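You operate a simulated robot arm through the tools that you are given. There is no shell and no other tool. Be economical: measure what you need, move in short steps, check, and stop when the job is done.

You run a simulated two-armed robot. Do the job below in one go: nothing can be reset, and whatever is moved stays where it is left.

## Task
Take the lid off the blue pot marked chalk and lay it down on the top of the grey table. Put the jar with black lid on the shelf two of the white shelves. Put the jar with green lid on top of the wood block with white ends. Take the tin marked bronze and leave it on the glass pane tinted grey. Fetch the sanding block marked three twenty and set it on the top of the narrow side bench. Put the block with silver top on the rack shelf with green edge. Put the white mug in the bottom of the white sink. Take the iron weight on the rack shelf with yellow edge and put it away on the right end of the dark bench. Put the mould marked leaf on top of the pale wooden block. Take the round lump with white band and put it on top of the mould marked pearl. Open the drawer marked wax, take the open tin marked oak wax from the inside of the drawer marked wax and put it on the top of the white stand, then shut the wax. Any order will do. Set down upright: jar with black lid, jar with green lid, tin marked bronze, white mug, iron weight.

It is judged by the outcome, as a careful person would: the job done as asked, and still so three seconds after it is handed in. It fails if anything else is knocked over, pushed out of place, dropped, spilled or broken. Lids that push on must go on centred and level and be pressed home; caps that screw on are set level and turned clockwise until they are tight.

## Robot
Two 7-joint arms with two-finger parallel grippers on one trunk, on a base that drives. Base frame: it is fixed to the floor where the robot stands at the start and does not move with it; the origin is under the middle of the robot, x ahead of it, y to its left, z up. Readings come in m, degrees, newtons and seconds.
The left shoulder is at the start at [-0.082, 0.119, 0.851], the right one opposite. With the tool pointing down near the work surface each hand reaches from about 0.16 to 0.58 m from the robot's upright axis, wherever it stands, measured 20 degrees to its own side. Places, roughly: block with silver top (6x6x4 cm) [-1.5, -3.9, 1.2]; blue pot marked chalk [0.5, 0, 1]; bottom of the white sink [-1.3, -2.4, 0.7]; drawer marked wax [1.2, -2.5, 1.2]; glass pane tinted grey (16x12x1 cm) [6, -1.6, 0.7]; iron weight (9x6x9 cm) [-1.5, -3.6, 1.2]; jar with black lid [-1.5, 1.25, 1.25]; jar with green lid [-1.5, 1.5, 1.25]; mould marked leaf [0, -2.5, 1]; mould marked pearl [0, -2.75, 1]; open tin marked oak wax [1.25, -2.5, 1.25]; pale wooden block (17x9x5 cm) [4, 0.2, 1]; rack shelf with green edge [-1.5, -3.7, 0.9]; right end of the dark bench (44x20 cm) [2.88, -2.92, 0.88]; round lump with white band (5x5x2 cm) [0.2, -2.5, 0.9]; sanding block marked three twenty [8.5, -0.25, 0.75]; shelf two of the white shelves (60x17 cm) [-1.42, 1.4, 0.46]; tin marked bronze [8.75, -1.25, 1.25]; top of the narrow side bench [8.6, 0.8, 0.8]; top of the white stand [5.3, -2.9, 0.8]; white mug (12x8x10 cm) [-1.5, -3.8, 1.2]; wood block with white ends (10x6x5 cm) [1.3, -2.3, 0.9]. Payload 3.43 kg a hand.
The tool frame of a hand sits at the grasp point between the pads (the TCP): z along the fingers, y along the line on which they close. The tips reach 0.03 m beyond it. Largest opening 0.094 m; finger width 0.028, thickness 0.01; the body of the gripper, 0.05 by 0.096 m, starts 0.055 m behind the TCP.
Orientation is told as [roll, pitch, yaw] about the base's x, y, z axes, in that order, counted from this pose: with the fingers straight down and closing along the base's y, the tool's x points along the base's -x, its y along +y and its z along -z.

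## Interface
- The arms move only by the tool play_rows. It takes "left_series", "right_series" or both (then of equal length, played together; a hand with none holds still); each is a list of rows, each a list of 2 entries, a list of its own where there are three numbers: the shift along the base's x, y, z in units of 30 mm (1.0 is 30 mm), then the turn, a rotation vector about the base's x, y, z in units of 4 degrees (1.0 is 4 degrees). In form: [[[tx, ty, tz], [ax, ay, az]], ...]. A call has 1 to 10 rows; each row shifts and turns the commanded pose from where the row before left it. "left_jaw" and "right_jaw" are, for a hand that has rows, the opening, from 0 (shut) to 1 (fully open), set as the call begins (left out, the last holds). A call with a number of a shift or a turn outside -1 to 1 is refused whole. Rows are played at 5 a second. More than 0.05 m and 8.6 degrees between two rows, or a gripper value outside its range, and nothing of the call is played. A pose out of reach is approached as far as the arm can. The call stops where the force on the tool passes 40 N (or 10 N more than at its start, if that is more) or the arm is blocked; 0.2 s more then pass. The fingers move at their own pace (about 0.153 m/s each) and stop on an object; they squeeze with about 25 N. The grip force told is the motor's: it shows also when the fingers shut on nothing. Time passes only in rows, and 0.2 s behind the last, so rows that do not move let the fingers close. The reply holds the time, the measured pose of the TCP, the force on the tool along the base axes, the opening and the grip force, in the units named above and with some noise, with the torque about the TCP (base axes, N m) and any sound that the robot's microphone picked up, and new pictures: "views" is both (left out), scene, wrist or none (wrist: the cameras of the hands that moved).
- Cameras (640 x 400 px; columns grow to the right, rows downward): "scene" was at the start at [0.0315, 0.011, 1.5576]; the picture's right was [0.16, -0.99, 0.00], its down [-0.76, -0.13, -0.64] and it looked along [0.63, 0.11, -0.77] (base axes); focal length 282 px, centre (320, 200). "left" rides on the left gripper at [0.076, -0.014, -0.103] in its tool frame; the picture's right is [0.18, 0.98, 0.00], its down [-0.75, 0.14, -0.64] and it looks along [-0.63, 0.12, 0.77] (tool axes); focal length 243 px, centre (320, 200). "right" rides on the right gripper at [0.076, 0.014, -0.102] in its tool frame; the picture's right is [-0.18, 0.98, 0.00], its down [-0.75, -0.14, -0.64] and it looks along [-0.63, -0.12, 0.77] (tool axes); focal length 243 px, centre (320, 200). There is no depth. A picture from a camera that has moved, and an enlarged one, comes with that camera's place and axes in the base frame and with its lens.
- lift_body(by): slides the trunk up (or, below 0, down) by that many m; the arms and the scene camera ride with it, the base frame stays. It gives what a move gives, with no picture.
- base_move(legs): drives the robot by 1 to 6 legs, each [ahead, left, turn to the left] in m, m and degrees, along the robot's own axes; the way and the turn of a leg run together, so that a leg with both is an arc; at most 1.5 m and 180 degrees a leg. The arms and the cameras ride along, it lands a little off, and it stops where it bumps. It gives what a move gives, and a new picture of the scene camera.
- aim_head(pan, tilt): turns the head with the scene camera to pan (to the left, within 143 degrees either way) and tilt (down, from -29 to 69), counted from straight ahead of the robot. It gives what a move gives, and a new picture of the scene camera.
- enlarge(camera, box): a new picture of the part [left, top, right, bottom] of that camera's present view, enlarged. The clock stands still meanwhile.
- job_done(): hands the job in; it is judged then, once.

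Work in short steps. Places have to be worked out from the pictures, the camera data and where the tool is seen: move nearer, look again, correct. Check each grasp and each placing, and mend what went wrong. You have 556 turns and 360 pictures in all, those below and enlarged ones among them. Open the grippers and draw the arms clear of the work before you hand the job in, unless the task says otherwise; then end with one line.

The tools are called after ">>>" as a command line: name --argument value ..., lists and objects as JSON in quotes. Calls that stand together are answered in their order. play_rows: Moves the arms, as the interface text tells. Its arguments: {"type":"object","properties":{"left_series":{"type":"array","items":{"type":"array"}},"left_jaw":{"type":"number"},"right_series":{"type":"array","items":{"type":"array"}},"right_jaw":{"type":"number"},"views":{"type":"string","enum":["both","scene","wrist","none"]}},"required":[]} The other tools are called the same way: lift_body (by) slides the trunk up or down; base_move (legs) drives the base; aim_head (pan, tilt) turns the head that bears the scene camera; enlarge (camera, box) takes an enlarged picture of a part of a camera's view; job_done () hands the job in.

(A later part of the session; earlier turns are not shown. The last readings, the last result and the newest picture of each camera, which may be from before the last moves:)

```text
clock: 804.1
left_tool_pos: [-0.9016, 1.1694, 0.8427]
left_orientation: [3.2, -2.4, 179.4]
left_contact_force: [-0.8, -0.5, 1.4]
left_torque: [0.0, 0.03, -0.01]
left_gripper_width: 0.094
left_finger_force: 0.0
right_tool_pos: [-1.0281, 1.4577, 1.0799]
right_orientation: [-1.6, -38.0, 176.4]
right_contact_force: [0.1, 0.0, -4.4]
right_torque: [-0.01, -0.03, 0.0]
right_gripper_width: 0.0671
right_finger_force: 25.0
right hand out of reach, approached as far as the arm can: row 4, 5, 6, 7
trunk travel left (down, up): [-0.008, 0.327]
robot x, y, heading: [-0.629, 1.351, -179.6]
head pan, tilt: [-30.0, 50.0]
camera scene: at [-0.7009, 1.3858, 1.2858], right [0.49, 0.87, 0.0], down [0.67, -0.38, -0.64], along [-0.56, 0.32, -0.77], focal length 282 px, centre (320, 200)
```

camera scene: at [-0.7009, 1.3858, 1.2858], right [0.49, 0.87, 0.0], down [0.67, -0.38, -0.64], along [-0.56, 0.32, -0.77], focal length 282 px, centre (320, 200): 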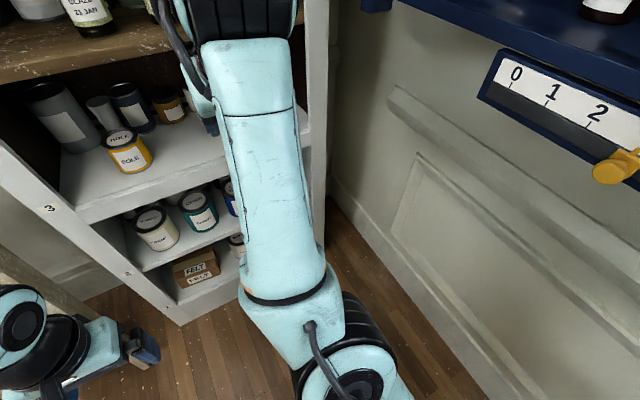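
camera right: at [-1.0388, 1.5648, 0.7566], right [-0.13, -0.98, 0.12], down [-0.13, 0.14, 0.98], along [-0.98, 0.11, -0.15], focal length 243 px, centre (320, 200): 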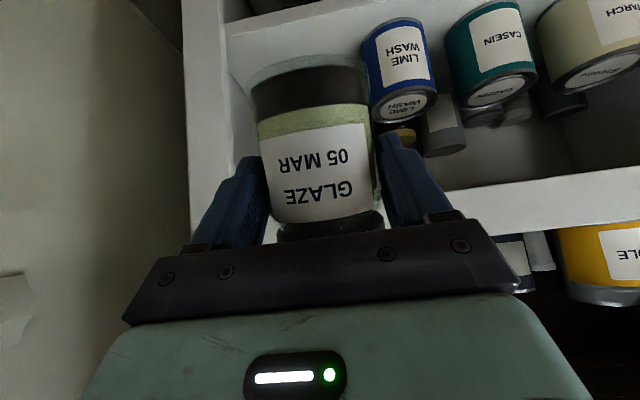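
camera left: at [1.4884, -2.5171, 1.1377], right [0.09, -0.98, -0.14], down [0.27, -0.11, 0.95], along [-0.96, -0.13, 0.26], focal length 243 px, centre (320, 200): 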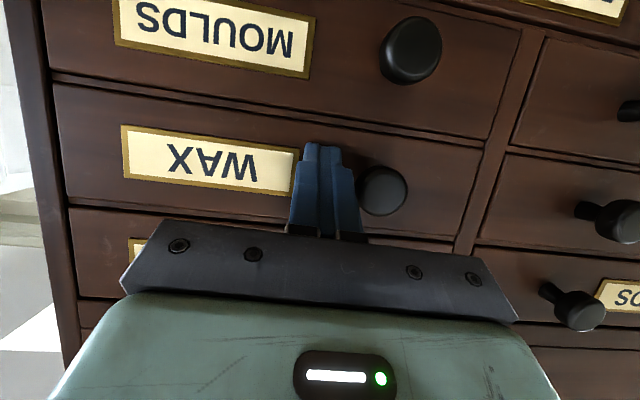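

The arm is nearly straight now. I come down and outward to bend the elbow outward.

>>> play_rows --right_series '[[[0.5, 0.7, -0.3], [0, 0, 0]], [[0.5, 0.7, -0.5], [0, 0, 0]], [[0.5, 0.5, -0.7], [0, 0, 0]], [[0.3, 0.3, -0.7], [0, 0, 0]], [[0, 0, -0.7], [0, 0, 0]], [[0, 0, 0], [0, 0, 0]]]' --views "scene"

```text
clock: 805.5
left_tool_pos: [-0.9025, 1.1687, 0.8434]
left_orientation: [3.2, -2.4, 179.4]
left_contact_force: [-0.6, -1.0, 0.0]
left_torque: [-0.02, 0.02, -0.01]
left_gripper_width: 0.0938
left_finger_force: 0.1
right_tool_pos: [-0.972, 1.5225, 0.9903]
right_orientation: [-1.6, -38.1, 176.4]
right_contact_force: [-0.2, 0.3, -4.2]
right_torque: [0.01, -0.02, 0.0]
right_gripper_width: 0.0672
right_finger_force: 24.7
trunk travel left (down, up): [-0.008, 0.327]
robot x, y, heading: [-0.6301, 1.3517, -179.5]
head pan, tilt: [-30.0, 50.0]
camera scene: at [-0.7007, 1.3858, 1.2859], right [0.49, 0.87, 0.0], down [0.67, -0.38, -0.64], along [-0.56, 0.32, -0.77], focal length 282 px, centre (320, 200)
```

scene: 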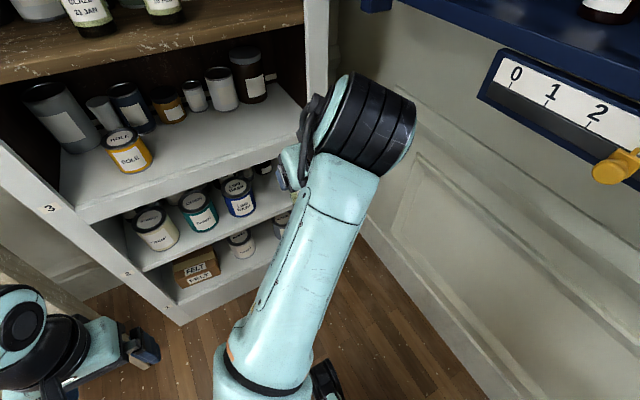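

Still inward. I go up to straight again and then come down moving inward.

>>> play_rows --right_series '[[[-0.6, -0.3, 0.8], [0, 0, 0]], [[-0.6, -0.3, 0.8], [0, 0, 0]], [[-0.6, -0.3, 0.8], [0, 0, 0]], [[-0.6, -0.3, 0.8], [0, 0, 0]], [[-0.6, -0.5, 0.8], [0, 0, 0]], [[0, -0.8, 0], [0, 0, 0]], [[0, -0.8, 0], [0, 0, 0]], [[0, -0.8, 0], [0, 0, 0]], [[0, 0, 0], [0, 0, 0]]]' --views "scene"

```text
clock: 807.5
left_tool_pos: [-0.9028, 1.1689, 0.8436]
left_orientation: [3.2, -2.6, 179.3]
left_contact_force: [0.3, -0.2, -0.7]
left_torque: [-0.03, -0.01, 0.0]
left_gripper_width: 0.0937
left_finger_force: 0.0
right_tool_pos: [-1.0286, 1.4157, 1.0622]
right_orientation: [-1.5, -38.1, 176.3]
right_contact_force: [-0.1, 0.0, -3.5]
right_torque: [-0.03, -0.05, 0.0]
right_gripper_width: 0.0672
right_finger_force: 24.7
right hand out of reach, approached as far as the arm can: row 4, 5, 6, 7, 8
trunk travel left (down, up): [-0.008, 0.327]
robot x, y, heading: [-0.6271, 1.3486, -179.3]
head pan, tilt: [-30.0, 50.0]
camera scene: at [-0.7008, 1.3864, 1.2858], right [0.49, 0.87, 0.0], down [0.67, -0.38, -0.64], along [-0.56, 0.32, -0.77], focal length 282 px, centre (320, 200)
```

scene: 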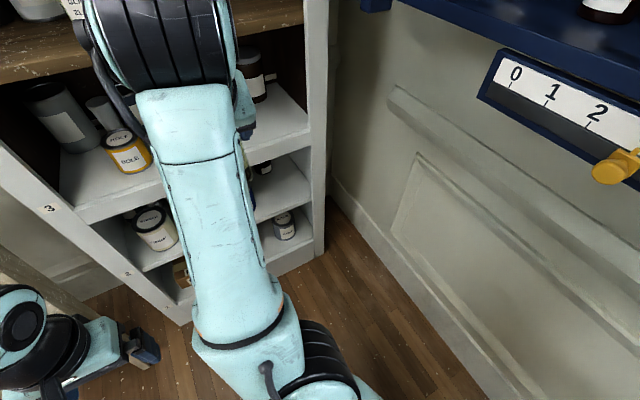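

Now the elbow is on the right. I come down and back keeping the hand central.

>>> play_rows --right_series '[[[0.4, 0, -0.6], [0, 0, 0]], [[0.4, 0, -0.6], [0, 0, 0]], [[0.4, 0, -0.6], [0, 0, 0]], [[0.4, 0, -0.6], [0, 0, 0]], [[0.3, 0, -0.6], [0, 0, 0]], [[0, 0, 0], [0, 0, 0]]]' --views "scene"

```text
clock: 809.0
left_tool_pos: [-0.9024, 1.1696, 0.8433]
left_orientation: [3.2, -2.5, 179.4]
left_contact_force: [-0.1, 0.3, -0.2]
left_torque: [0.01, 0.0, -0.01]
left_gripper_width: 0.0937
left_finger_force: 0.0
right_tool_pos: [-0.9692, 1.4161, 0.9686]
right_orientation: [-1.6, -38.1, 176.4]
right_contact_force: [-0.7, -0.2, -4.6]
right_torque: [-0.02, -0.05, -0.01]
right_gripper_width: 0.0674
right_finger_force: 25.2
trunk travel left (down, up): [-0.008, 0.327]
robot x, y, heading: [-0.6296, 1.3496, -179.5]
head pan, tilt: [-30.0, 50.0]
camera scene: at [-0.7007, 1.3857, 1.2859], right [0.49, 0.87, 0.0], down [0.67, -0.38, -0.64], along [-0.56, 0.32, -0.77], focal length 282 px, centre (320, 200)
```

scene: 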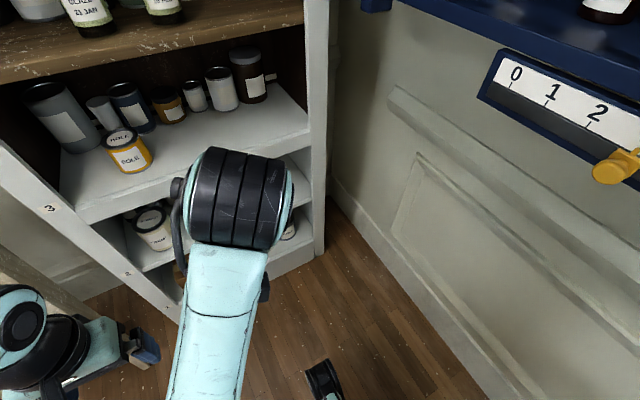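

I re-pose the tool vertical in the stow position, where the arm has always returned to its elbow-out posture.

>>> play_rows --right_series '[[[-0.3, 0.2, 0], [0, -1, 0]], [[-0.3, 0.2, 0], [0, -1, 0]], [[0, 0.2, 0], [0, -1, 0]], [[0, 0.2, 0], [0, -1, 0]], [[0, 0.2, 0], [0, -1, 0]], [[0, 0.2, -0.2], [0, -1, 0]], [[0, 0.2, -0.3], [0, -1, 0]], [[0, 0.2, -0.3], [0, -1, 0]], [[0, 0.2, -0.3], [0, -1, 0]], [[0, 0, 0], [0, -0.5, 0]]]' --views "scene"

```text
clock: 811.1
left_tool_pos: [-0.903, 1.1683, 0.8435]
left_orientation: [3.2, -2.6, 179.3]
left_contact_force: [-0.3, 0.6, 0.6]
left_torque: [-0.02, 0.03, -0.03]
left_gripper_width: 0.0939
left_finger_force: 0.1
right_tool_pos: [-0.9863, 1.4692, 0.9394]
right_orientation: [-3.9, -0.2, 177.1]
right_contact_force: [0.3, -0.1, -3.8]
right_torque: [0.01, 0.07, 0.01]
right_gripper_width: 0.0674
right_finger_force: 25.1
trunk travel left (down, up): [-0.008, 0.327]
robot x, y, heading: [-0.6256, 1.3515, -179.4]
head pan, tilt: [-30.0, 50.0]
camera scene: at [-0.7006, 1.3858, 1.2859], right [0.49, 0.87, 0.0], down [0.67, -0.38, -0.64], along [-0.56, 0.32, -0.77], focal length 282 px, centre (320, 200)
```

scene: 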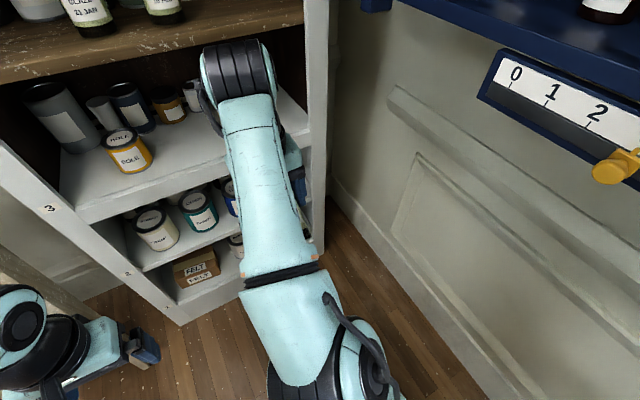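

I continue toward the stow position (lower, closer).

>>> play_rows --right_series '[[[0.4, 0.3, -0.5], [0, 0, 0]], [[0.4, 0.3, -0.5], [0, 0, 0]], [[0.4, 0.3, -0.5], [0, 0, 0]], [[0.4, 0.3, -0.5], [0, 0, 0]], [[0.4, 0.3, -0.4], [0, 0, 0]], [[0, 0, 0], [0, 0, 0]]]' --views "scene"

```text
clock: 812.5
left_tool_pos: [-0.9024, 1.1679, 0.8433]
left_orientation: [3.3, -2.5, 179.3]
left_contact_force: [-0.4, 0.1, -0.2]
left_torque: [0.0, 0.02, 0.01]
left_gripper_width: 0.0939
left_finger_force: 0.1
right_tool_pos: [-0.9284, 1.5133, 0.8675]
right_orientation: [-3.9, -0.2, 177.2]
right_contact_force: [0.5, 0.2, -3.3]
right_torque: [-0.02, 0.06, -0.01]
right_gripper_width: 0.0671
right_finger_force: 25.0
trunk travel left (down, up): [-0.008, 0.327]
robot x, y, heading: [-0.6226, 1.3523, -179.6]
head pan, tilt: [-30.0, 50.0]
camera scene: at [-0.7007, 1.3858, 1.2859], right [0.49, 0.87, 0.0], down [0.67, -0.38, -0.64], along [-0.56, 0.32, -0.77], focal length 282 px, centre (320, 200)
```

scene: 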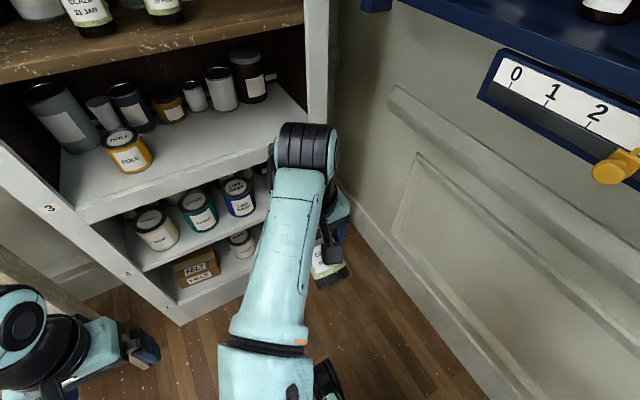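

The elbow is still inside; I bring the hand across to the centre line with the vertical tool.

>>> play_rows --right_series '[[[-0.6, -0.6, 0.2], [0, 0, 0]], [[-0.6, -0.8, 0.2], [0, 0, 0]], [[0, -0.8, 0.2], [0, 0, 0]], [[0, -0.8, 0.2], [0, 0, 0]], [[0, -0.8, 0], [0, 0, 0]], [[0, -0.8, 0], [0, 0, 0]], [[0, 0, 0], [0, 0, 0]]]' --views "scene"

```text
clock: 814.1
left_tool_pos: [-0.9015, 1.1694, 0.8432]
left_orientation: [3.3, -2.6, 179.4]
left_contact_force: [0.4, -0.3, -0.5]
left_torque: [0.02, -0.01, 0.03]
left_gripper_width: 0.0938
left_finger_force: 0.0
right_tool_pos: [-0.9656, 1.3775, 0.8915]
right_orientation: [-3.8, -0.2, 177.0]
right_contact_force: [0.4, 0.0, -3.1]
right_torque: [0.01, 0.05, -0.03]
right_gripper_width: 0.0671
right_finger_force: 24.9
trunk travel left (down, up): [-0.008, 0.327]
robot x, y, heading: [-0.6281, 1.3486, -179.4]
head pan, tilt: [-30.0, 50.0]
camera scene: at [-0.7007, 1.3857, 1.2859], right [0.49, 0.87, 0.0], down [0.67, -0.38, -0.64], along [-0.56, 0.32, -0.77], focal length 282 px, centre (320, 200)
```

scene: 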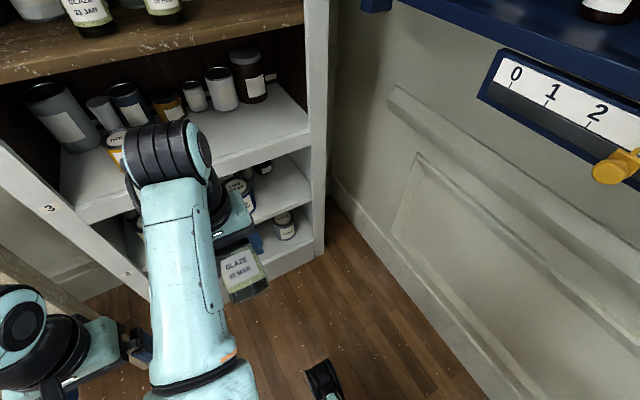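

I move the base left into the open to have room, then swing the hand out to the right so the elbow follows outward.

>>> base_move --legs '[[0.0, 0.55, 0]]'

>>> play_rows --right_series '[[[0, 1, 0.2], [0, 0, -0.8]], [[0, 1, 0.2], [0, 0, -0.8]], [[0, 1, 0.2], [0, 0, -0.8]], [[0, 1, 0], [0, 0, -0.8]], [[0, 1, 0], [0, 0, -0.8]], [[0, 1, 0], [0, 0, -0.8]], [[0, 1, 0], [0, 0, -0.8]], [[0, 1, 0], [0, 0, -0.8]], [[0, 1, 0], [0, 0, -0.8]], [[0, 1, 0], [0, 0, -0.8]]]' --views "none"

>>> play_rows --right_series '[[[0, 1, 0], [0, 0, -0.8]], [[0.3, 1, 0], [0, 0, -0.8]], [[0.3, 1, 0], [0, 0, -0.8]], [[0.5, 1, 0], [0, 0, -0.8]], [[0.5, 1, 0], [0, 0, -0.8]], [[0.5, 0.5, 0], [0, 0, -0.8]], [[0, 0, 0], [0, 0, 0]]]' --views "scene"

```text
clock: 819.5
left_tool_pos: [-0.8933, 0.6131, 0.843]
left_orientation: [3.2, -2.6, -179.8]
left_contact_force: [-0.5, 0.0, -0.8]
left_torque: [0.01, -0.01, -0.02]
left_gripper_width: 0.0938
left_finger_force: 0.1
right_tool_pos: [-0.9565, 0.8206, 0.8906]
right_orientation: [-3.8, -0.2, 177.8]
right_contact_force: [0.3, -0.8, -2.6]
right_torque: [0.01, 0.07, 0.0]
right_gripper_width: 0.0671
right_finger_force: 25.2
trunk travel left (down, up): [-0.008, 0.327]
robot x, y, heading: [-0.6214, 0.793, -179.1]
head pan, tilt: [-30.0, 50.0]
camera scene: at [-0.6934, 0.8322, 1.2859], right [0.48, 0.88, 0.0], down [0.67, -0.37, -0.64], along [-0.56, 0.31, -0.77], focal length 282 px, centre (320, 200)
```

scene: 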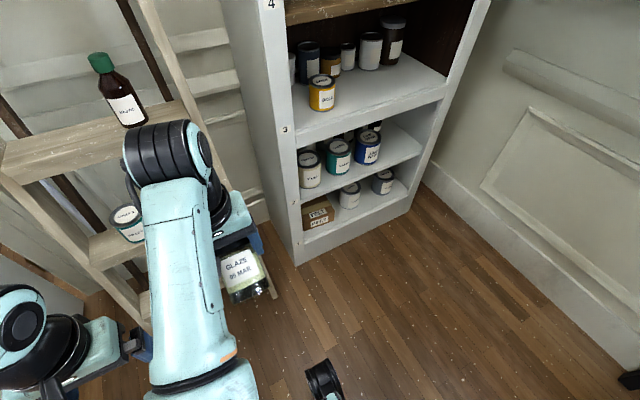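

```text
clock: 821.7
left_tool_pos: [-0.8929, 0.6124, 0.8427]
left_orientation: [3.2, -2.7, -179.9]
left_contact_force: [0.8, -0.2, -0.1]
left_torque: [-0.02, 0.0, 0.02]
left_gripper_width: 0.0939
left_finger_force: 0.1
right_tool_pos: [-0.9561, 1.1199, 0.9073]
right_orientation: [-3.8, -0.2, 145.7]
right_contact_force: [-0.4, 1.2, -3.6]
right_torque: [0.03, 0.03, 0.0]
right_gripper_width: 0.0675
right_finger_force: 24.9
trunk travel left (down, up): [-0.008, 0.327]
robot x, y, heading: [-0.6209, 0.797, -178.8]
head pan, tilt: [-30.0, 50.0]
```

```text
clock: 823.3
left_tool_pos: [-0.8935, 0.6127, 0.843]
left_orientation: [3.2, -2.6, -180.0]
left_contact_force: [0.1, -0.5, 0.4]
left_torque: [-0.01, 0.07, 0.02]
left_gripper_width: 0.0941
left_finger_force: 0.2
right_tool_pos: [-0.8663, 1.2703, 0.8963]
right_orientation: [-3.8, -0.2, 126.6]
right_contact_force: [0.0, -0.3, -4.2]
right_torque: [0.04, 0.05, 0.05]
right_gripper_width: 0.0673
right_finger_force: 25.1
right hand out of reach, approached as far as the arm can: row 2, 3, 4, 5, 6
trunk travel left (down, up): [-0.008, 0.327]
robot x, y, heading: [-0.62, 0.7949, -178.6]
head pan, tilt: [-30.0, 50.0]
camera scene: at [-0.6934, 0.8325, 1.2858], right [0.48, 0.88, 0.0], down [0.67, -0.37, -0.64], along [-0.56, 0.31, -0.77], focal length 282 px, centre (320, 200)
```

scene: 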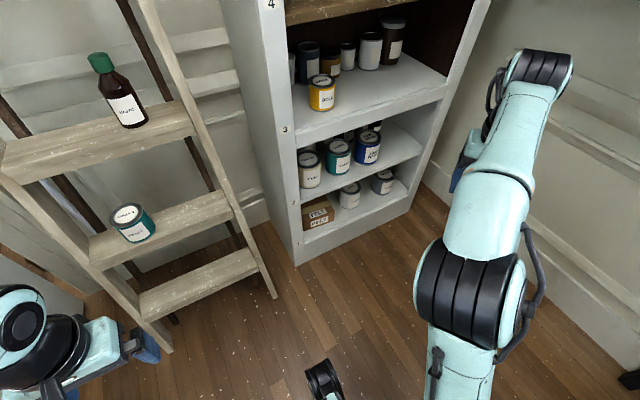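

The arm is straight to the right. Now I bring the hand back inward so the elbow stays out.

>>> play_rows --right_series '[[[0.3, -0.6, 0], [0, 0, 0.8]], [[0.3, -0.8, 0], [0, 0, 0.8]], [[0, -0.9, 0], [0, 0, 0.8]], [[0, -0.9, 0], [0, 0, 0.8]], [[0, -0.9, 0], [0, 0, 0.8]], [[-0.2, -0.9, 0], [0, 0, 0.8]], [[-0.2, -0.9, 0], [0, 0, 0.8]], [[-0.2, -0.9, 0], [0, 0, 0.8]], [[0, -0.6, 0], [0, 0, 0.8]], [[0, 0, 0], [0, 0, 0.8]]]' --views "scene"

```text
clock: 825.5
left_tool_pos: [-0.8934, 0.6125, 0.843]
left_orientation: [3.2, -2.6, -179.9]
left_contact_force: [-1.1, -0.1, 0.8]
left_torque: [0.05, 0.01, -0.01]
left_gripper_width: 0.094
left_finger_force: 0.0
right_tool_pos: [-0.8648, 1.0473, 0.8975]
right_orientation: [-3.7, -0.2, 158.7]
right_contact_force: [-0.1, 0.1, -2.7]
right_torque: [0.02, 0.09, 0.01]
right_gripper_width: 0.0673
right_finger_force: 24.7
trunk travel left (down, up): [-0.008, 0.327]
robot x, y, heading: [-0.6175, 0.7941, -179.0]
head pan, tilt: [-30.0, 50.0]
camera scene: at [-0.6934, 0.8325, 1.2859], right [0.48, 0.88, 0.0], down [0.67, -0.37, -0.64], along [-0.56, 0.31, -0.77], focal length 282 px, centre (320, 200)
```

scene: 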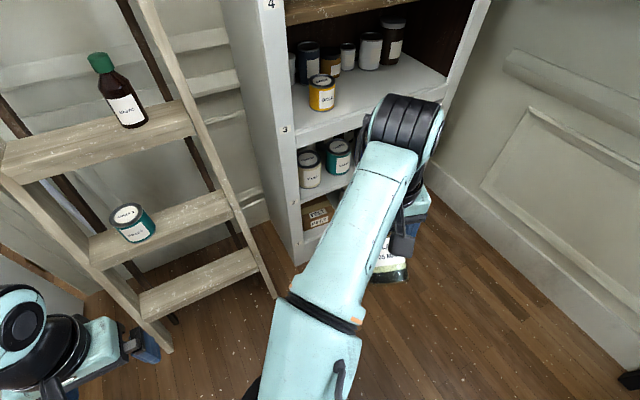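

The right arm keeps its inward elbow. New plan: put the jar back on shelf 4 with the right hand, then do the low placement with the left arm (which has free space on its elbow side). First I raise the trunk and restore the tool orientation.

>>> lift_body --by 0.325

>>> play_rows --right_series '[[[0, 0, 0], [0.4, 0.8, 0.8]], [[0, 0, 0], [0.4, 0.8, 0.8]], [[-0.3, 0, 0], [0, 0.8, 0.8]], [[-0.3, 0, 0], [0, 0.8, 0.8]], [[-0.3, 0, 0], [0, 0.8, 0.8]], [[-0.3, 0, 0], [0, 0.8, 0.8]], [[-0.3, 0, 0], [0, 1, 0.4]], [[-0.3, 0, 0], [0, 1, 0]], [[0, 0, 0], [0, 1, 0]], [[0, 0, 0], [0, 1, 0]]]' --views "none"

>>> play_rows --right_series '[[[0, 0, 0], [0, 1, 0]], [[0, 0, 0], [0, 1, 0]], [[0, 0, 0], [0, 1, 0]], [[0, 0, 0], [0, 1, 0]], [[0, 0, 0], [0, 1, 0]], [[0, 0, 0], [0, 1, 0]]]' --views "scene"

```text
clock: 828.7
left_tool_pos: [-0.8929, 0.613, 1.1669]
left_orientation: [3.2, -2.6, -179.9]
left_contact_force: [0.9, -0.4, 0.2]
left_torque: [-0.05, 0.02, -0.01]
left_gripper_width: 0.0943
left_finger_force: 0.1
right_tool_pos: [-0.8639, 1.0458, 1.2223]
right_orientation: [-3.8, -0.2, 158.6]
right_contact_force: [1.1, 0.1, -3.5]
right_torque: [0.04, 0.07, 0.0]
right_gripper_width: 0.0676
right_finger_force: 24.9
trunk travel left (down, up): [-0.333, 0.002]
robot x, y, heading: [-0.6251, 0.7962, -178.7]
head pan, tilt: [-30.0, 50.0]
```

```text
clock: 830.9
left_tool_pos: [-0.8926, 0.614, 1.1674]
left_orientation: [3.2, -2.6, -179.9]
left_contact_force: [0.1, -0.1, -0.2]
left_torque: [0.01, 0.01, -0.02]
left_gripper_width: 0.0937
left_finger_force: 0.1
right_tool_pos: [-0.9197, 1.0595, 1.2185]
right_orientation: [-2.3, -35.0, 176.6]
right_contact_force: [-0.1, 0.0, -3.8]
right_torque: [-0.05, 0.0, 0.02]
right_gripper_width: 0.0675
right_finger_force: 24.9
trunk travel left (down, up): [-0.333, 0.002]
robot x, y, heading: [-0.6219, 0.7952, -178.8]
head pan, tilt: [-30.0, 50.0]
```

```text
clock: 831.7
left_tool_pos: [-0.8925, 0.6139, 1.1679]
left_orientation: [3.3, -2.5, -180.1]
left_contact_force: [0.8, 0.5, 0.7]
left_torque: [0.05, 0.01, -0.02]
left_gripper_width: 0.094
left_finger_force: 0.1
right_tool_pos: [-0.9111, 1.0923, 1.2051]
right_orientation: [-3.0, -42.9, 170.7]
right_contact_force: [0.3, -0.3, -3.3]
right_torque: [-0.04, -0.08, 0.02]
right_gripper_width: 0.0673
right_finger_force: 24.4
trunk travel left (down, up): [-0.333, 0.002]
robot x, y, heading: [-0.6217, 0.799, -179.1]
head pan, tilt: [-30.0, 50.0]
stopped in row 3 (right hand): the arm was blocked; the commanded pose is now the measured one
camera scene: at [-0.6439, 0.8336, 1.6192], right [0.48, 0.88, 0.0], down [0.67, -0.37, -0.64], along [-0.56, 0.31, -0.77], focal length 282 px, centre (320, 200)
```

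scene: 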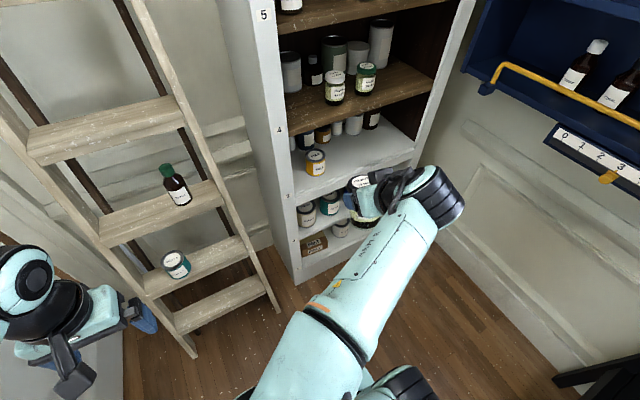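

Blocked by the robot's own body; I extend the hand forward first, then finish the tilt.

>>> play_rows --right_series '[[[-0.8, 0, 0], [0, 0, 0.5]], [[-0.8, 0, 0], [0, 0, 0.5]], [[-0.8, 0, 0], [0, 0, 0.5]], [[-0.8, 0, 0], [0, 0.8, 0.5]], [[-0.8, 0, 0], [0, 0.8, 0.3]], [[-0.3, 0, 0], [0.3, 0.9, 0]], [[0, 0, 0], [0.3, 0.9, 0]], [[0, 0, 0], [0, 0.9, 0]], [[0, 0, 0], [0, 0, 0]]]' --views "scene"

```text
clock: 833.7
left_tool_pos: [-0.8938, 0.6139, 1.1673]
left_orientation: [3.3, -2.5, -179.9]
left_contact_force: [-0.2, -0.5, 0.2]
left_torque: [0.01, 0.03, 0.01]
left_gripper_width: 0.0939
left_finger_force: 0.1
right_tool_pos: [-1.0414, 1.0917, 1.205]
right_orientation: [-7.6, -60.2, -176.5]
right_contact_force: [-0.5, 0.2, -3.9]
right_torque: [-0.01, -0.06, -0.01]
right_gripper_width: 0.0671
right_finger_force: 25.3
trunk travel left (down, up): [-0.333, 0.002]
robot x, y, heading: [-0.6262, 0.7975, -179.1]
head pan, tilt: [-30.0, 50.0]
camera scene: at [-0.6442, 0.8332, 1.6192], right [0.48, 0.88, 0.0], down [0.67, -0.37, -0.64], along [-0.56, 0.31, -0.77], focal length 282 px, centre (320, 200)
```

scene: 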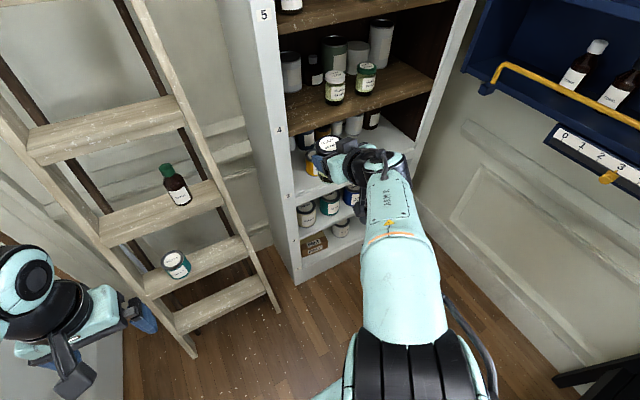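

The elbow is now outward again. I fix the roll, set the tilt to ~47°, then return in front of the shelf and lower the trunk.

>>> play_rows --right_series '[[[0, -0.3, 0], [-0.45, -0.8, 0.3]], [[0, -0.3, 0], [-0.45, -0.8, 0.3]], [[0, -0.3, 0], [0, -0.8, 0]], [[0, -0.3, 0], [0, -0.8, 0]], [[0, 0, 0], [0, 0, 0]]]' --views "none"

>>> base_move --legs '[[0, -0.56, -0.9]]'

>>> lift_body --by -0.325

```text
clock: 834.9
left_tool_pos: [-0.893, 0.6126, 1.1687]
left_orientation: [3.2, -2.6, -179.9]
left_contact_force: [0.2, 0.3, 0.2]
left_torque: [0.01, -0.02, 0.01]
left_gripper_width: 0.0941
left_finger_force: 0.0
right_tool_pos: [-1.0392, 1.0556, 1.2067]
right_orientation: [-0.5, -47.6, -179.9]
right_contact_force: [0.2, -0.5, -3.2]
right_torque: [0.02, -0.08, -0.02]
right_gripper_width: 0.0672
right_finger_force: 24.9
trunk travel left (down, up): [-0.333, 0.002]
robot x, y, heading: [-0.6243, 0.7952, -178.7]
head pan, tilt: [-30.0, 50.0]
```

```text
clock: 840.3
left_tool_pos: [-0.9032, 1.1825, 1.1676]
left_orientation: [3.2, -2.5, 179.8]
left_contact_force: [-0.6, -0.2, -0.5]
left_torque: [0.04, -0.01, 0.01]
left_gripper_width: 0.0938
left_finger_force: 0.1
right_tool_pos: [-1.05, 1.6246, 1.2064]
right_orientation: [-0.7, -47.6, 179.8]
right_contact_force: [0.0, 0.2, -3.8]
right_torque: [-0.05, -0.06, -0.01]
right_gripper_width: 0.0675
right_finger_force: 24.9
trunk travel left (down, up): [-0.333, 0.002]
robot x, y, heading: [-0.6288, 1.3664, -179.0]
head pan, tilt: [-30.0, 50.0]
camera scene: at [-0.6536, 1.401, 1.6192], right [0.49, 0.87, 0.0], down [0.67, -0.37, -0.64], along [-0.56, 0.31, -0.77], focal length 282 px, centre (320, 200)
```

scene: 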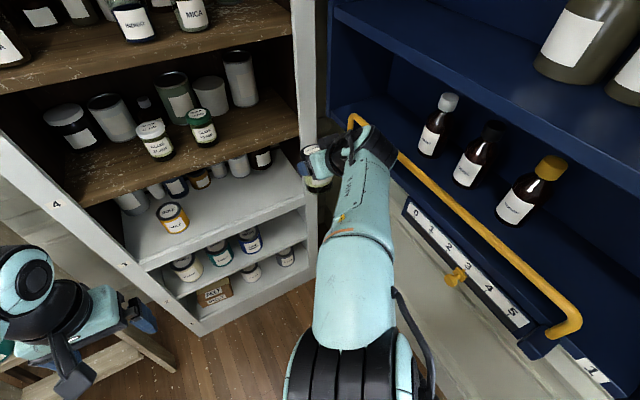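

```text
clock: 843.5
left_tool_pos: [-0.9033, 1.1809, 0.843]
left_orientation: [3.2, -2.6, 179.8]
left_contact_force: [0.0, 0.1, -0.2]
left_torque: [-0.01, 0.01, 0.02]
left_gripper_width: 0.0943
left_finger_force: 0.1
right_tool_pos: [-1.0493, 1.6256, 0.881]
right_orientation: [-0.6, -47.6, 179.9]
right_contact_force: [0.6, -0.2, -3.6]
right_torque: [0.0, -0.05, 0.0]
right_gripper_width: 0.0671
right_finger_force: 25.3
trunk travel left (down, up): [-0.008, 0.327]
robot x, y, heading: [-0.6309, 1.3641, -179.0]
head pan, tilt: [-30.0, 50.0]
```

Good posture. I shift the base slightly back/left for room, then descend with extension.

>>> base_move --legs '[[-0.045, 0.06, -1]]'

>>> play_rows --right_series '[[[-1, 0.1, -0.6], [0, 0, 0]], [[-1, 0.1, -0.6], [0, 0, 0]], [[-1, 0.1, -0.6], [0, 0, 0]], [[-1, 0.1, -0.6], [0, 0, 0]], [[-1, 0.1, -0.6], [0, 0, 0]], [[-1, 0.1, -0.7], [0, 0, 0]], [[-0.7, 0.1, -1], [0, 0, 0]], [[-0.7, 0.1, -1], [0, 0, 0]], [[-0.6, 0.1, -1], [0, 0, 0]], [[0, 0, 0], [0, 0, 0]]]' --views "scene"

```text
clock: 844.8
left_tool_pos: [-0.8597, 1.1257, 0.8426]
left_orientation: [3.1, -2.6, 178.9]
left_contact_force: [0.2, -0.2, -0.2]
left_torque: [0.02, 0.02, -0.02]
left_gripper_width: 0.0941
left_finger_force: 0.0
right_tool_pos: [-0.9982, 1.5721, 0.8808]
right_orientation: [-0.6, -47.7, 178.9]
right_contact_force: [0.3, -0.7, -4.2]
right_torque: [-0.03, -0.03, -0.01]
right_gripper_width: 0.0676
right_finger_force: 25.5
trunk travel left (down, up): [-0.008, 0.327]
robot x, y, heading: [-0.5841, 1.3068, 179.8]
head pan, tilt: [-30.0, 50.0]
camera scene: at [-0.6561, 1.3413, 1.2859], right [0.5, 0.87, 0.0], down [0.66, -0.38, -0.64], along [-0.56, 0.32, -0.77], focal length 282 px, centre (320, 200)
```

scene: 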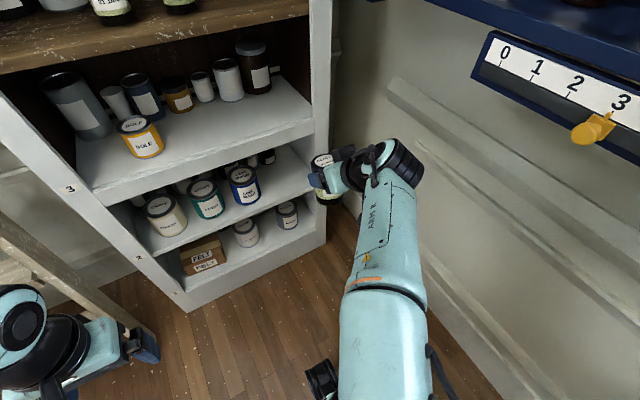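

```text
clock: 847.0
left_tool_pos: [-0.8603, 1.1259, 0.843]
left_orientation: [3.3, -2.6, 178.9]
left_contact_force: [0.5, 0.3, -0.2]
left_torque: [0.03, 0.0, -0.01]
left_gripper_width: 0.0939
left_finger_force: 0.1
right_tool_pos: [-1.1656, 1.5567, 0.7533]
right_orientation: [-0.6, -47.6, 178.9]
right_contact_force: [-0.4, -0.4, -3.7]
right_torque: [0.01, -0.05, -0.02]
right_gripper_width: 0.0676
right_finger_force: 25.2
right hand out of reach, approached as far as the arm can: row 6, 7, 8, 9
trunk travel left (down, up): [-0.008, 0.327]
robot x, y, heading: [-0.5842, 1.3037, 180.0]
head pan, tilt: [-30.0, 50.0]
camera scene: at [-0.6564, 1.3417, 1.2858], right [0.5, 0.87, 0.0], down [0.66, -0.38, -0.64], along [-0.56, 0.32, -0.77], focal length 282 px, centre (320, 200)
```

scene: 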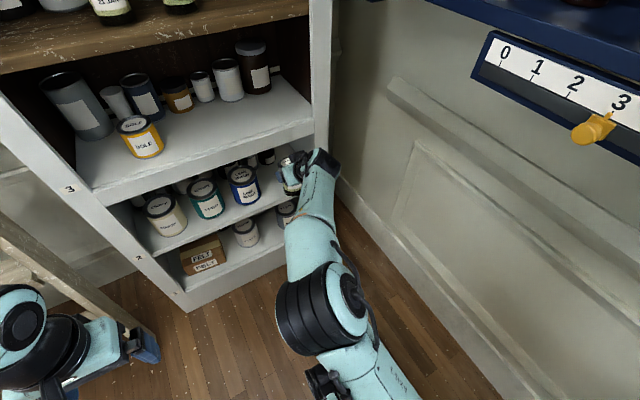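

The wrist bend is the limit because this elbow hangs low. I go for the hand-over: put the jar back on shelf 4 with the right hand, then use the left arm. First raise the trunk and align.

>>> lift_body --by 0.325

>>> base_move --legs '[[0, 0.24, 0]]'

>>> play_rows --right_series '[[[0.3, -0.5, 0.8], [0, 0.8, 0]], [[0, -0.7, 0.8], [0, 0.8, 0]], [[0, -0.7, 0.8], [0, 0.8, 0]], [[0, -0.7, 0.6], [0, 0.75, 0]], [[0, -0.7, 0], [0, 0, 0.2]], [[0, -0.7, 0], [0, 0, 0]], [[0, 0, 0], [0, 0, 0]]]' --views "both"

```text
clock: 850.2
left_tool_pos: [-0.8592, 1.126, 1.1675]
left_orientation: [3.2, -2.4, 178.9]
left_contact_force: [-0.2, 0.3, -0.4]
left_torque: [0.0, 0.02, -0.01]
left_gripper_width: 0.094
left_finger_force: 0.0
right_tool_pos: [-1.1916, 1.5578, 1.1963]
right_orientation: [-0.4, -57.7, 178.7]
right_contact_force: [0.7, -0.4, -4.9]
right_torque: [-0.04, -0.07, 0.0]
right_gripper_width: 0.0672
right_finger_force: 25.0
trunk travel left (down, up): [-0.333, 0.002]
robot x, y, heading: [-0.5844, 1.309, 180.0]
head pan, tilt: [-30.0, 50.0]
```

```text
clock: 852.9
left_tool_pos: [-0.8617, 0.8907, 1.1683]
left_orientation: [3.2, -2.5, 178.6]
left_contact_force: [0.0, 0.3, 0.0]
left_torque: [0.04, 0.04, 0.0]
left_gripper_width: 0.0938
left_finger_force: 0.0
right_tool_pos: [-1.1921, 1.3234, 1.1984]
right_orientation: [-0.3, -57.7, 178.6]
right_contact_force: [0.4, -0.4, -4.1]
right_torque: [-0.02, -0.06, -0.01]
right_gripper_width: 0.0672
right_finger_force: 24.9
trunk travel left (down, up): [-0.333, 0.002]
robot x, y, heading: [-0.5865, 1.0706, 179.5]
head pan, tilt: [-30.0, 50.0]
camera scene: at [-0.6076, 1.1045, 1.6192], right [0.5, 0.86, 0.0], down [0.66, -0.39, -0.64], along [-0.56, 0.32, -0.77], focal length 282 px, centre (320, 200)
```

scene: 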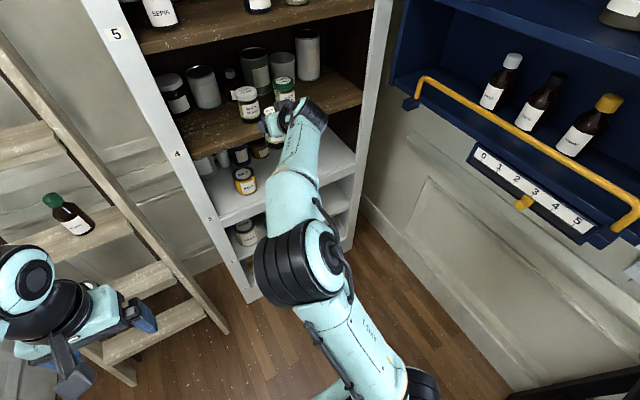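

```text
clock: 854.5
left_tool_pos: [-0.8621, 0.8899, 1.1682]
left_orientation: [3.2, -2.5, 178.6]
left_contact_force: [0.5, 0.0, 0.2]
left_torque: [-0.02, -0.01, 0.01]
left_gripper_width: 0.094
left_finger_force: 0.0
right_tool_pos: [-1.1813, 1.2024, 1.2885]
right_orientation: [0.5, -70.3, 178.6]
right_contact_force: [-0.4, -0.4, -4.1]
right_torque: [0.02, -0.13, 0.0]
right_gripper_width: 0.0674
right_finger_force: 25.3
trunk travel left (down, up): [-0.333, 0.002]
robot x, y, heading: [-0.5826, 1.0657, 179.8]
head pan, tilt: [-30.0, 50.0]
camera scene: at [-0.6076, 1.105, 1.6192], right [0.5, 0.86, 0.0], down [0.66, -0.39, -0.64], along [-0.56, 0.32, -0.77], focal length 282 px, centre (320, 200)
camera right: at [-1.0597, 1.1866, 1.2518], right [-0.08, -0.98, 0.18], down [0.35, 0.14, 0.93], along [-0.93, 0.13, 0.33], focal length 243 px, centre (320, 200)
```

scene: 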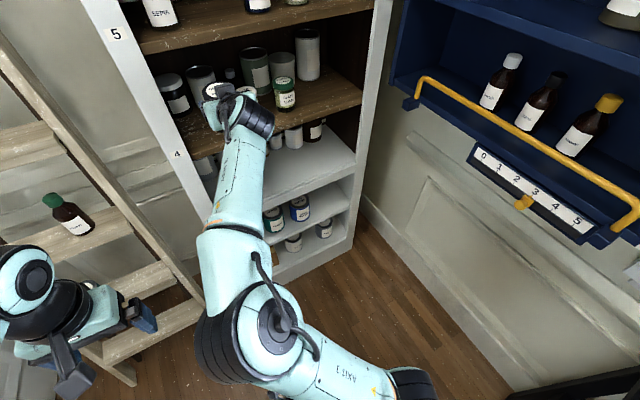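
right: 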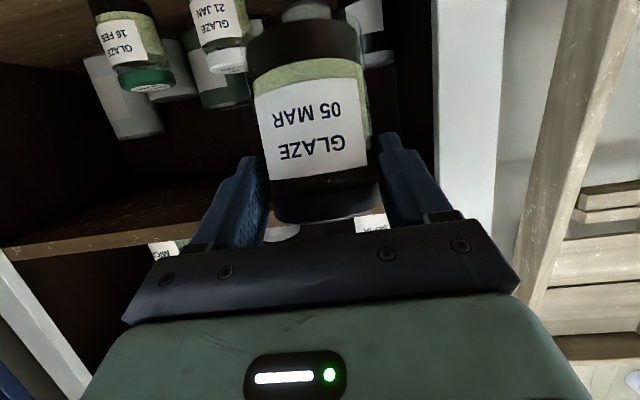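

I set the tilt back to 60° and z≈1.168, y≈1.19.

>>> play_rows --right_series '[[[0, -0.2, -0.9], [0, -0.9, 0]], [[0, -0.2, -0.9], [0, -0.9, 0]], [[0, 0, -0.9], [0, -0.8, 0]], [[0, 0, -0.9], [0, 0, 0.3]], [[0, 0, -0.4], [0, 0, 0]], [[0, 0, 0], [0, 0, 0]]]' --views "wrist"

```text
clock: 855.9
left_tool_pos: [-0.8619, 0.8905, 1.1683]
left_orientation: [3.1, -2.4, 178.7]
left_contact_force: [-0.2, -0.3, -0.3]
left_torque: [-0.01, 0.0, 0.01]
left_gripper_width: 0.0939
left_finger_force: 0.0
right_tool_pos: [-1.183, 1.1914, 1.1687]
right_orientation: [-0.1, -59.7, -179.7]
right_contact_force: [0.3, 0.3, -3.6]
right_torque: [0.02, -0.08, 0.0]
right_gripper_width: 0.0671
right_finger_force: 25.7
trunk travel left (down, up): [-0.333, 0.002]
robot x, y, heading: [-0.5803, 1.0666, 179.6]
head pan, tilt: [-30.0, 50.0]
camera right: at [-1.0559, 1.1778, 1.1532], right [-0.09, -0.98, 0.16], down [0.18, 0.14, 0.97], along [-0.98, 0.11, 0.16], focal length 243 px, centre (320, 200)
```

right: 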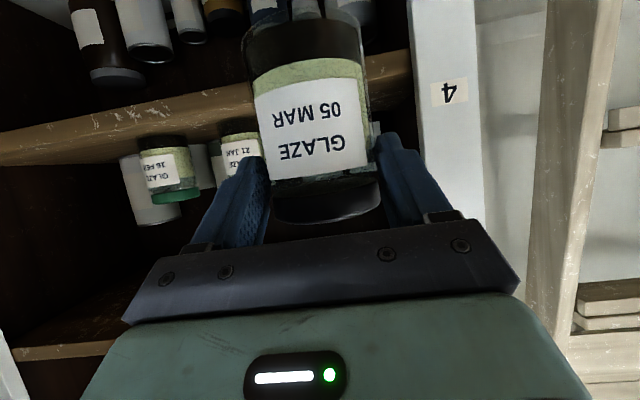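

Now drive 0.2 m forward to put the jar over its old place and lower it.

>>> base_move --legs '[[0.2, 0, 0]]'

>>> play_rows --right_series '[[[0, 0, -0.4], [0, 0, 0]], [[0, 0, -0.2], [0, 0, 0]], [[0, 0, -0.12], [0, 0, 0]], [[0, 0, -0.12], [0, 0, 0]], [[0, 0, -0.12], [0, 0, 0]], [[0, 0, -0.12], [0, 0, 0]], [[0, 0, -0.12], [0, 0, 0]]]' --views "wrist"

```text
clock: 857.4
left_tool_pos: [-1.0549, 0.8928, 1.1675]
left_orientation: [3.1, -2.4, 178.2]
left_contact_force: [-0.4, -0.1, -0.3]
left_torque: [-0.03, 0.01, 0.0]
left_gripper_width: 0.0942
left_finger_force: 0.1
right_tool_pos: [-1.3754, 1.1959, 1.1689]
right_orientation: [0.1, -59.8, 179.9]
right_contact_force: [0.2, 0.0, -3.7]
right_torque: [-0.03, -0.08, 0.01]
right_gripper_width: 0.0674
right_finger_force: 25.1
trunk travel left (down, up): [-0.333, 0.002]
robot x, y, heading: [-0.7822, 1.0703, 179.4]
head pan, tilt: [-30.0, 50.0]
camera scene: at [-0.8002, 1.106, 1.619], right [0.51, 0.86, 0.0], down [0.66, -0.39, -0.64], along [-0.55, 0.33, -0.77], focal length 282 px, centre (320, 200)
```

scene: 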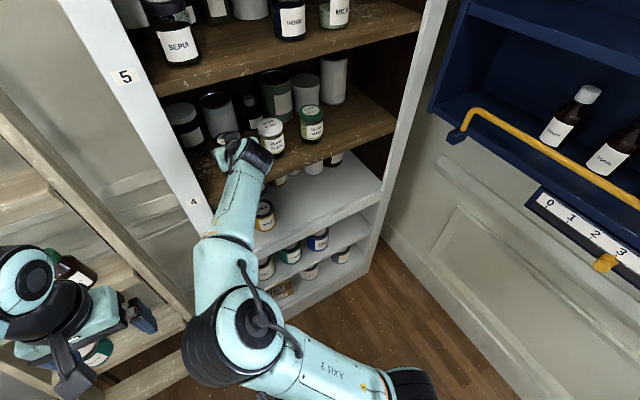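

```text
clock: 859.0
left_tool_pos: [-1.0544, 0.893, 1.1684]
left_orientation: [3.1, -2.6, 178.3]
left_contact_force: [-0.5, 0.4, 0.7]
left_torque: [-0.02, 0.03, 0.01]
left_gripper_width: 0.0944
left_finger_force: 0.1
right_tool_pos: [-1.3748, 1.1959, 1.1329]
right_orientation: [0.0, -59.9, -180.1]
right_contact_force: [1.9, -1.3, 13.1]
right_torque: [0.38, 0.34, -0.19]
right_gripper_width: 0.0673
right_finger_force: 25.5
trunk travel left (down, up): [-0.333, 0.002]
robot x, y, heading: [-0.7796, 1.0684, 179.4]
head pan, tilt: [-30.0, 50.0]
camera right: at [-1.2473, 1.1825, 1.1178], right [-0.09, -0.98, 0.16], down [0.18, 0.14, 0.97], along [-0.98, 0.12, 0.16], focal length 243 px, centre (320, 200)
```

right: 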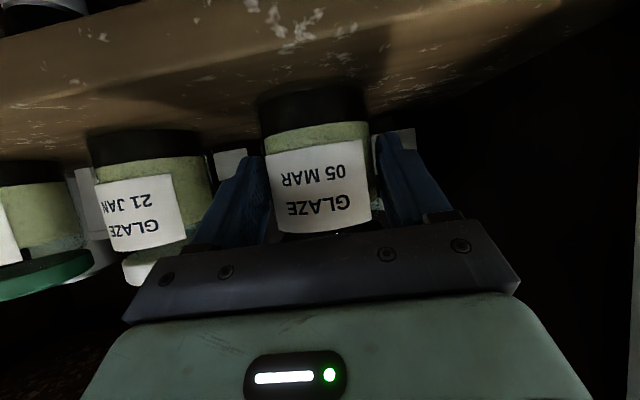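

Set down on shelf 4. I release and back straight out.

>>> play_rows --right_series '[[[0, 0, 0], [0, 0, 0]], [[0, 0, 0], [0, 0, 0]]]' --right_jaw 0.97 --views "none"

>>> base_move --legs '[[-0.22, 0, 0.5]]'

```text
clock: 859.6
left_tool_pos: [-1.0555, 0.8935, 1.1695]
left_orientation: [3.2, -2.6, 178.4]
left_contact_force: [-0.1, -0.9, -0.1]
left_torque: [0.03, 0.03, -0.03]
left_gripper_width: 0.0941
left_finger_force: 0.1
right_tool_pos: [-1.3752, 1.1981, 1.1319]
right_orientation: [0.1, -59.9, 180.1]
right_contact_force: [-0.2, 0.2, 0.2]
right_torque: [0.01, -0.02, -0.03]
right_gripper_width: 0.0912
right_finger_force: 0.1
trunk travel left (down, up): [-0.333, 0.002]
robot x, y, heading: [-0.7801, 1.0738, 179.7]
head pan, tilt: [-30.0, 50.0]
```

```text
clock: 861.3
left_tool_pos: [-0.8373, 0.8892, 1.1688]
left_orientation: [3.2, -2.6, 178.8]
left_contact_force: [0.3, 0.0, -0.5]
left_torque: [0.02, 0.01, -0.02]
left_gripper_width: 0.0941
left_finger_force: 0.2
right_tool_pos: [-1.1613, 1.192, 1.1319]
right_orientation: [0.0, -59.9, -179.8]
right_contact_force: [-0.2, -0.1, -0.6]
right_torque: [0.03, 0.0, -0.01]
right_gripper_width: 0.0913
right_finger_force: 0.0
trunk travel left (down, up): [-0.333, 0.002]
robot x, y, heading: [-0.5617, 1.0675, 179.7]
head pan, tilt: [-30.0, 50.0]
camera scene: at [-0.5844, 1.1042, 1.6195], right [0.5, 0.86, 0.0], down [0.66, -0.39, -0.64], along [-0.56, 0.32, -0.77], focal length 282 px, centre (320, 200)
```

scene: 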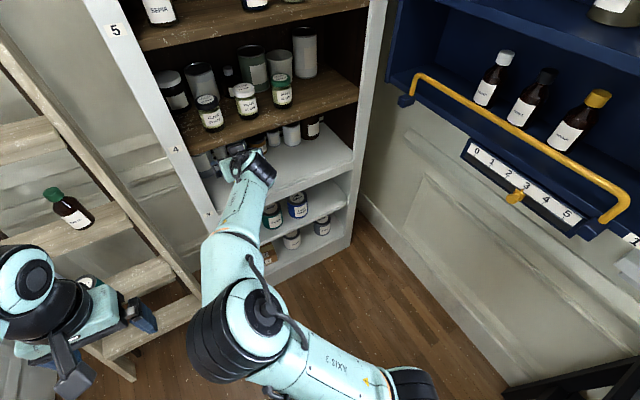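

Jar is safely back. I swing the right hand outward and return its tool to vertical, to stow it with the elbow out.

>>> play_rows --right_series '[[[0.2, 1, 0.2], [0, 0, 0]], [[0.2, 1, 0.2], [0, 0, 0]], [[0.2, 1, 0.2], [0, 0, 0]], [[0.2, 1, 0.2], [0, -0.5, 0]], [[0, 1, 0.2], [0, -1, 0]], [[0, 1, 0.2], [0, -1, 0]], [[0, 1, 0], [0, -1, 0]], [[0, 1, 0], [0, -1, 0]], [[0, 1, 0], [0, -1, 0]], [[0, 0.5, 0], [0, -1, 0]]]' --right_jaw 1 --views "none"

>>> play_rows --right_series '[[[0, 0, 0], [0, -1, 0]], [[0, 0, 0], [0, -1, 0]], [[0, 0, 0], [0, -1, 0]], [[0, 0, 0], [0, -1, 0]], [[0, 0, 0], [0, -1, 0]], [[0, 0, 0], [0, -1, 0]], [[0, 0, 0], [0, -1, 0]], [[0, 0, 0], [0, -1, 0]], [[0, 0, 0], [0, -0.5, 0]]]' --views "scene"

```text
clock: 863.5
left_tool_pos: [-0.8372, 0.8899, 1.1679]
left_orientation: [3.1, -2.4, 178.6]
left_contact_force: [0.2, -0.4, 0.6]
left_torque: [0.01, 0.02, 0.02]
left_gripper_width: 0.0941
left_finger_force: 0.1
right_tool_pos: [-1.0696, 1.3819, 1.2526]
right_orientation: [0.1, -37.7, -179.8]
right_contact_force: [-0.6, 0.0, 0.3]
right_torque: [0.0, -0.01, 0.0]
right_gripper_width: 0.0939
right_finger_force: 0.1
right hand out of reach, approached as far as the arm can: row 6, 7, 8, 9, 10
trunk travel left (down, up): [-0.333, 0.002]
robot x, y, heading: [-0.5609, 1.0671, 179.4]
head pan, tilt: [-30.0, 50.0]
```

```text
clock: 865.5
left_tool_pos: [-0.839, 0.8898, 1.1681]
left_orientation: [3.2, -2.5, 178.8]
left_contact_force: [0.1, -0.1, -0.4]
left_torque: [0.03, 0.0, -0.01]
left_gripper_width: 0.0939
left_finger_force: 0.1
right_tool_pos: [-1.0626, 1.3701, 1.2712]
right_orientation: [-0.4, -35.1, -179.0]
right_contact_force: [0.7, -0.6, 0.1]
right_torque: [0.02, 0.01, 0.02]
right_gripper_width: 0.094
right_finger_force: 0.1
right hand out of reach, approached as far as the arm can: row 1, 2, 3, 4, 5, 6, 7, 8
trunk travel left (down, up): [-0.333, 0.002]
robot x, y, heading: [-0.5609, 1.0678, 180.0]
head pan, tilt: [-30.0, 50.0]
camera scene: at [-0.584, 1.1043, 1.6192], right [0.5, 0.86, 0.0], down [0.66, -0.39, -0.64], along [-0.56, 0.32, -0.77], focal length 282 px, centre (320, 200)
```

scene: 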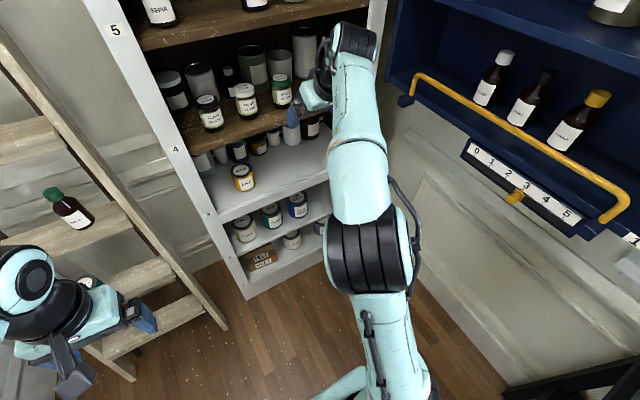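

The arm is near straight; now I pull it in while finishing the un-tilt.

>>> play_rows --right_series '[[[0.8, 0, -0.4], [0, 0, 0]], [[0.8, 0, -0.4], [0, 0, 0]], [[0.8, 0, -0.4], [0, -1, 0]], [[0.8, 0, 0], [0, -1, 0]], [[0.3, 0, 0], [0, -1, 0]], [[0, 0, 0], [0, -1, 0]], [[0, 0, 0], [0, -1, 0]], [[0, 0, 0], [0, -1, 0]], [[0, 0, 0], [0, -1, 0]], [[0, 0, 0], [0, -1, 0]]]' --views "scene"

```text
clock: 867.7
left_tool_pos: [-0.8378, 0.8894, 1.168]
left_orientation: [3.2, -2.5, 178.6]
left_contact_force: [0.6, 0.3, 0.3]
left_torque: [0.03, -0.01, 0.01]
left_gripper_width: 0.0939
left_finger_force: 0.0
right_tool_pos: [-0.9565, 1.3702, 1.2332]
right_orientation: [0.1, -5.0, -179.2]
right_contact_force: [0.3, -0.6, -0.5]
right_torque: [0.0, -0.03, -0.01]
right_gripper_width: 0.0939
right_finger_force: 0.0
right hand out of reach, approached as far as the arm can: row 10
trunk travel left (down, up): [-0.333, 0.002]
robot x, y, heading: [-0.5607, 1.0705, 179.8]
head pan, tilt: [-30.0, 50.0]
camera scene: at [-0.5841, 1.1038, 1.6192], right [0.5, 0.86, 0.0], down [0.66, -0.39, -0.64], along [-0.56, 0.32, -0.77], focal length 282 px, centre (320, 200)
```

scene: 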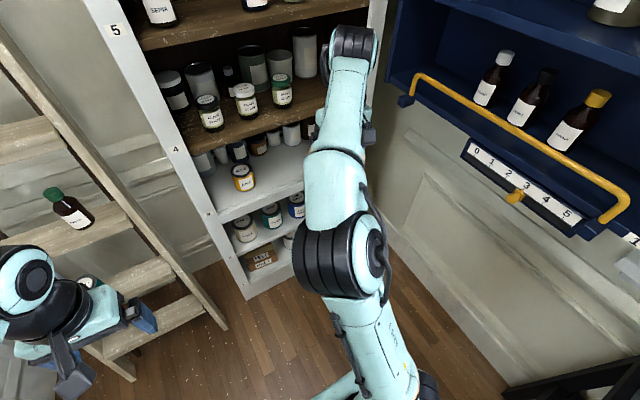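

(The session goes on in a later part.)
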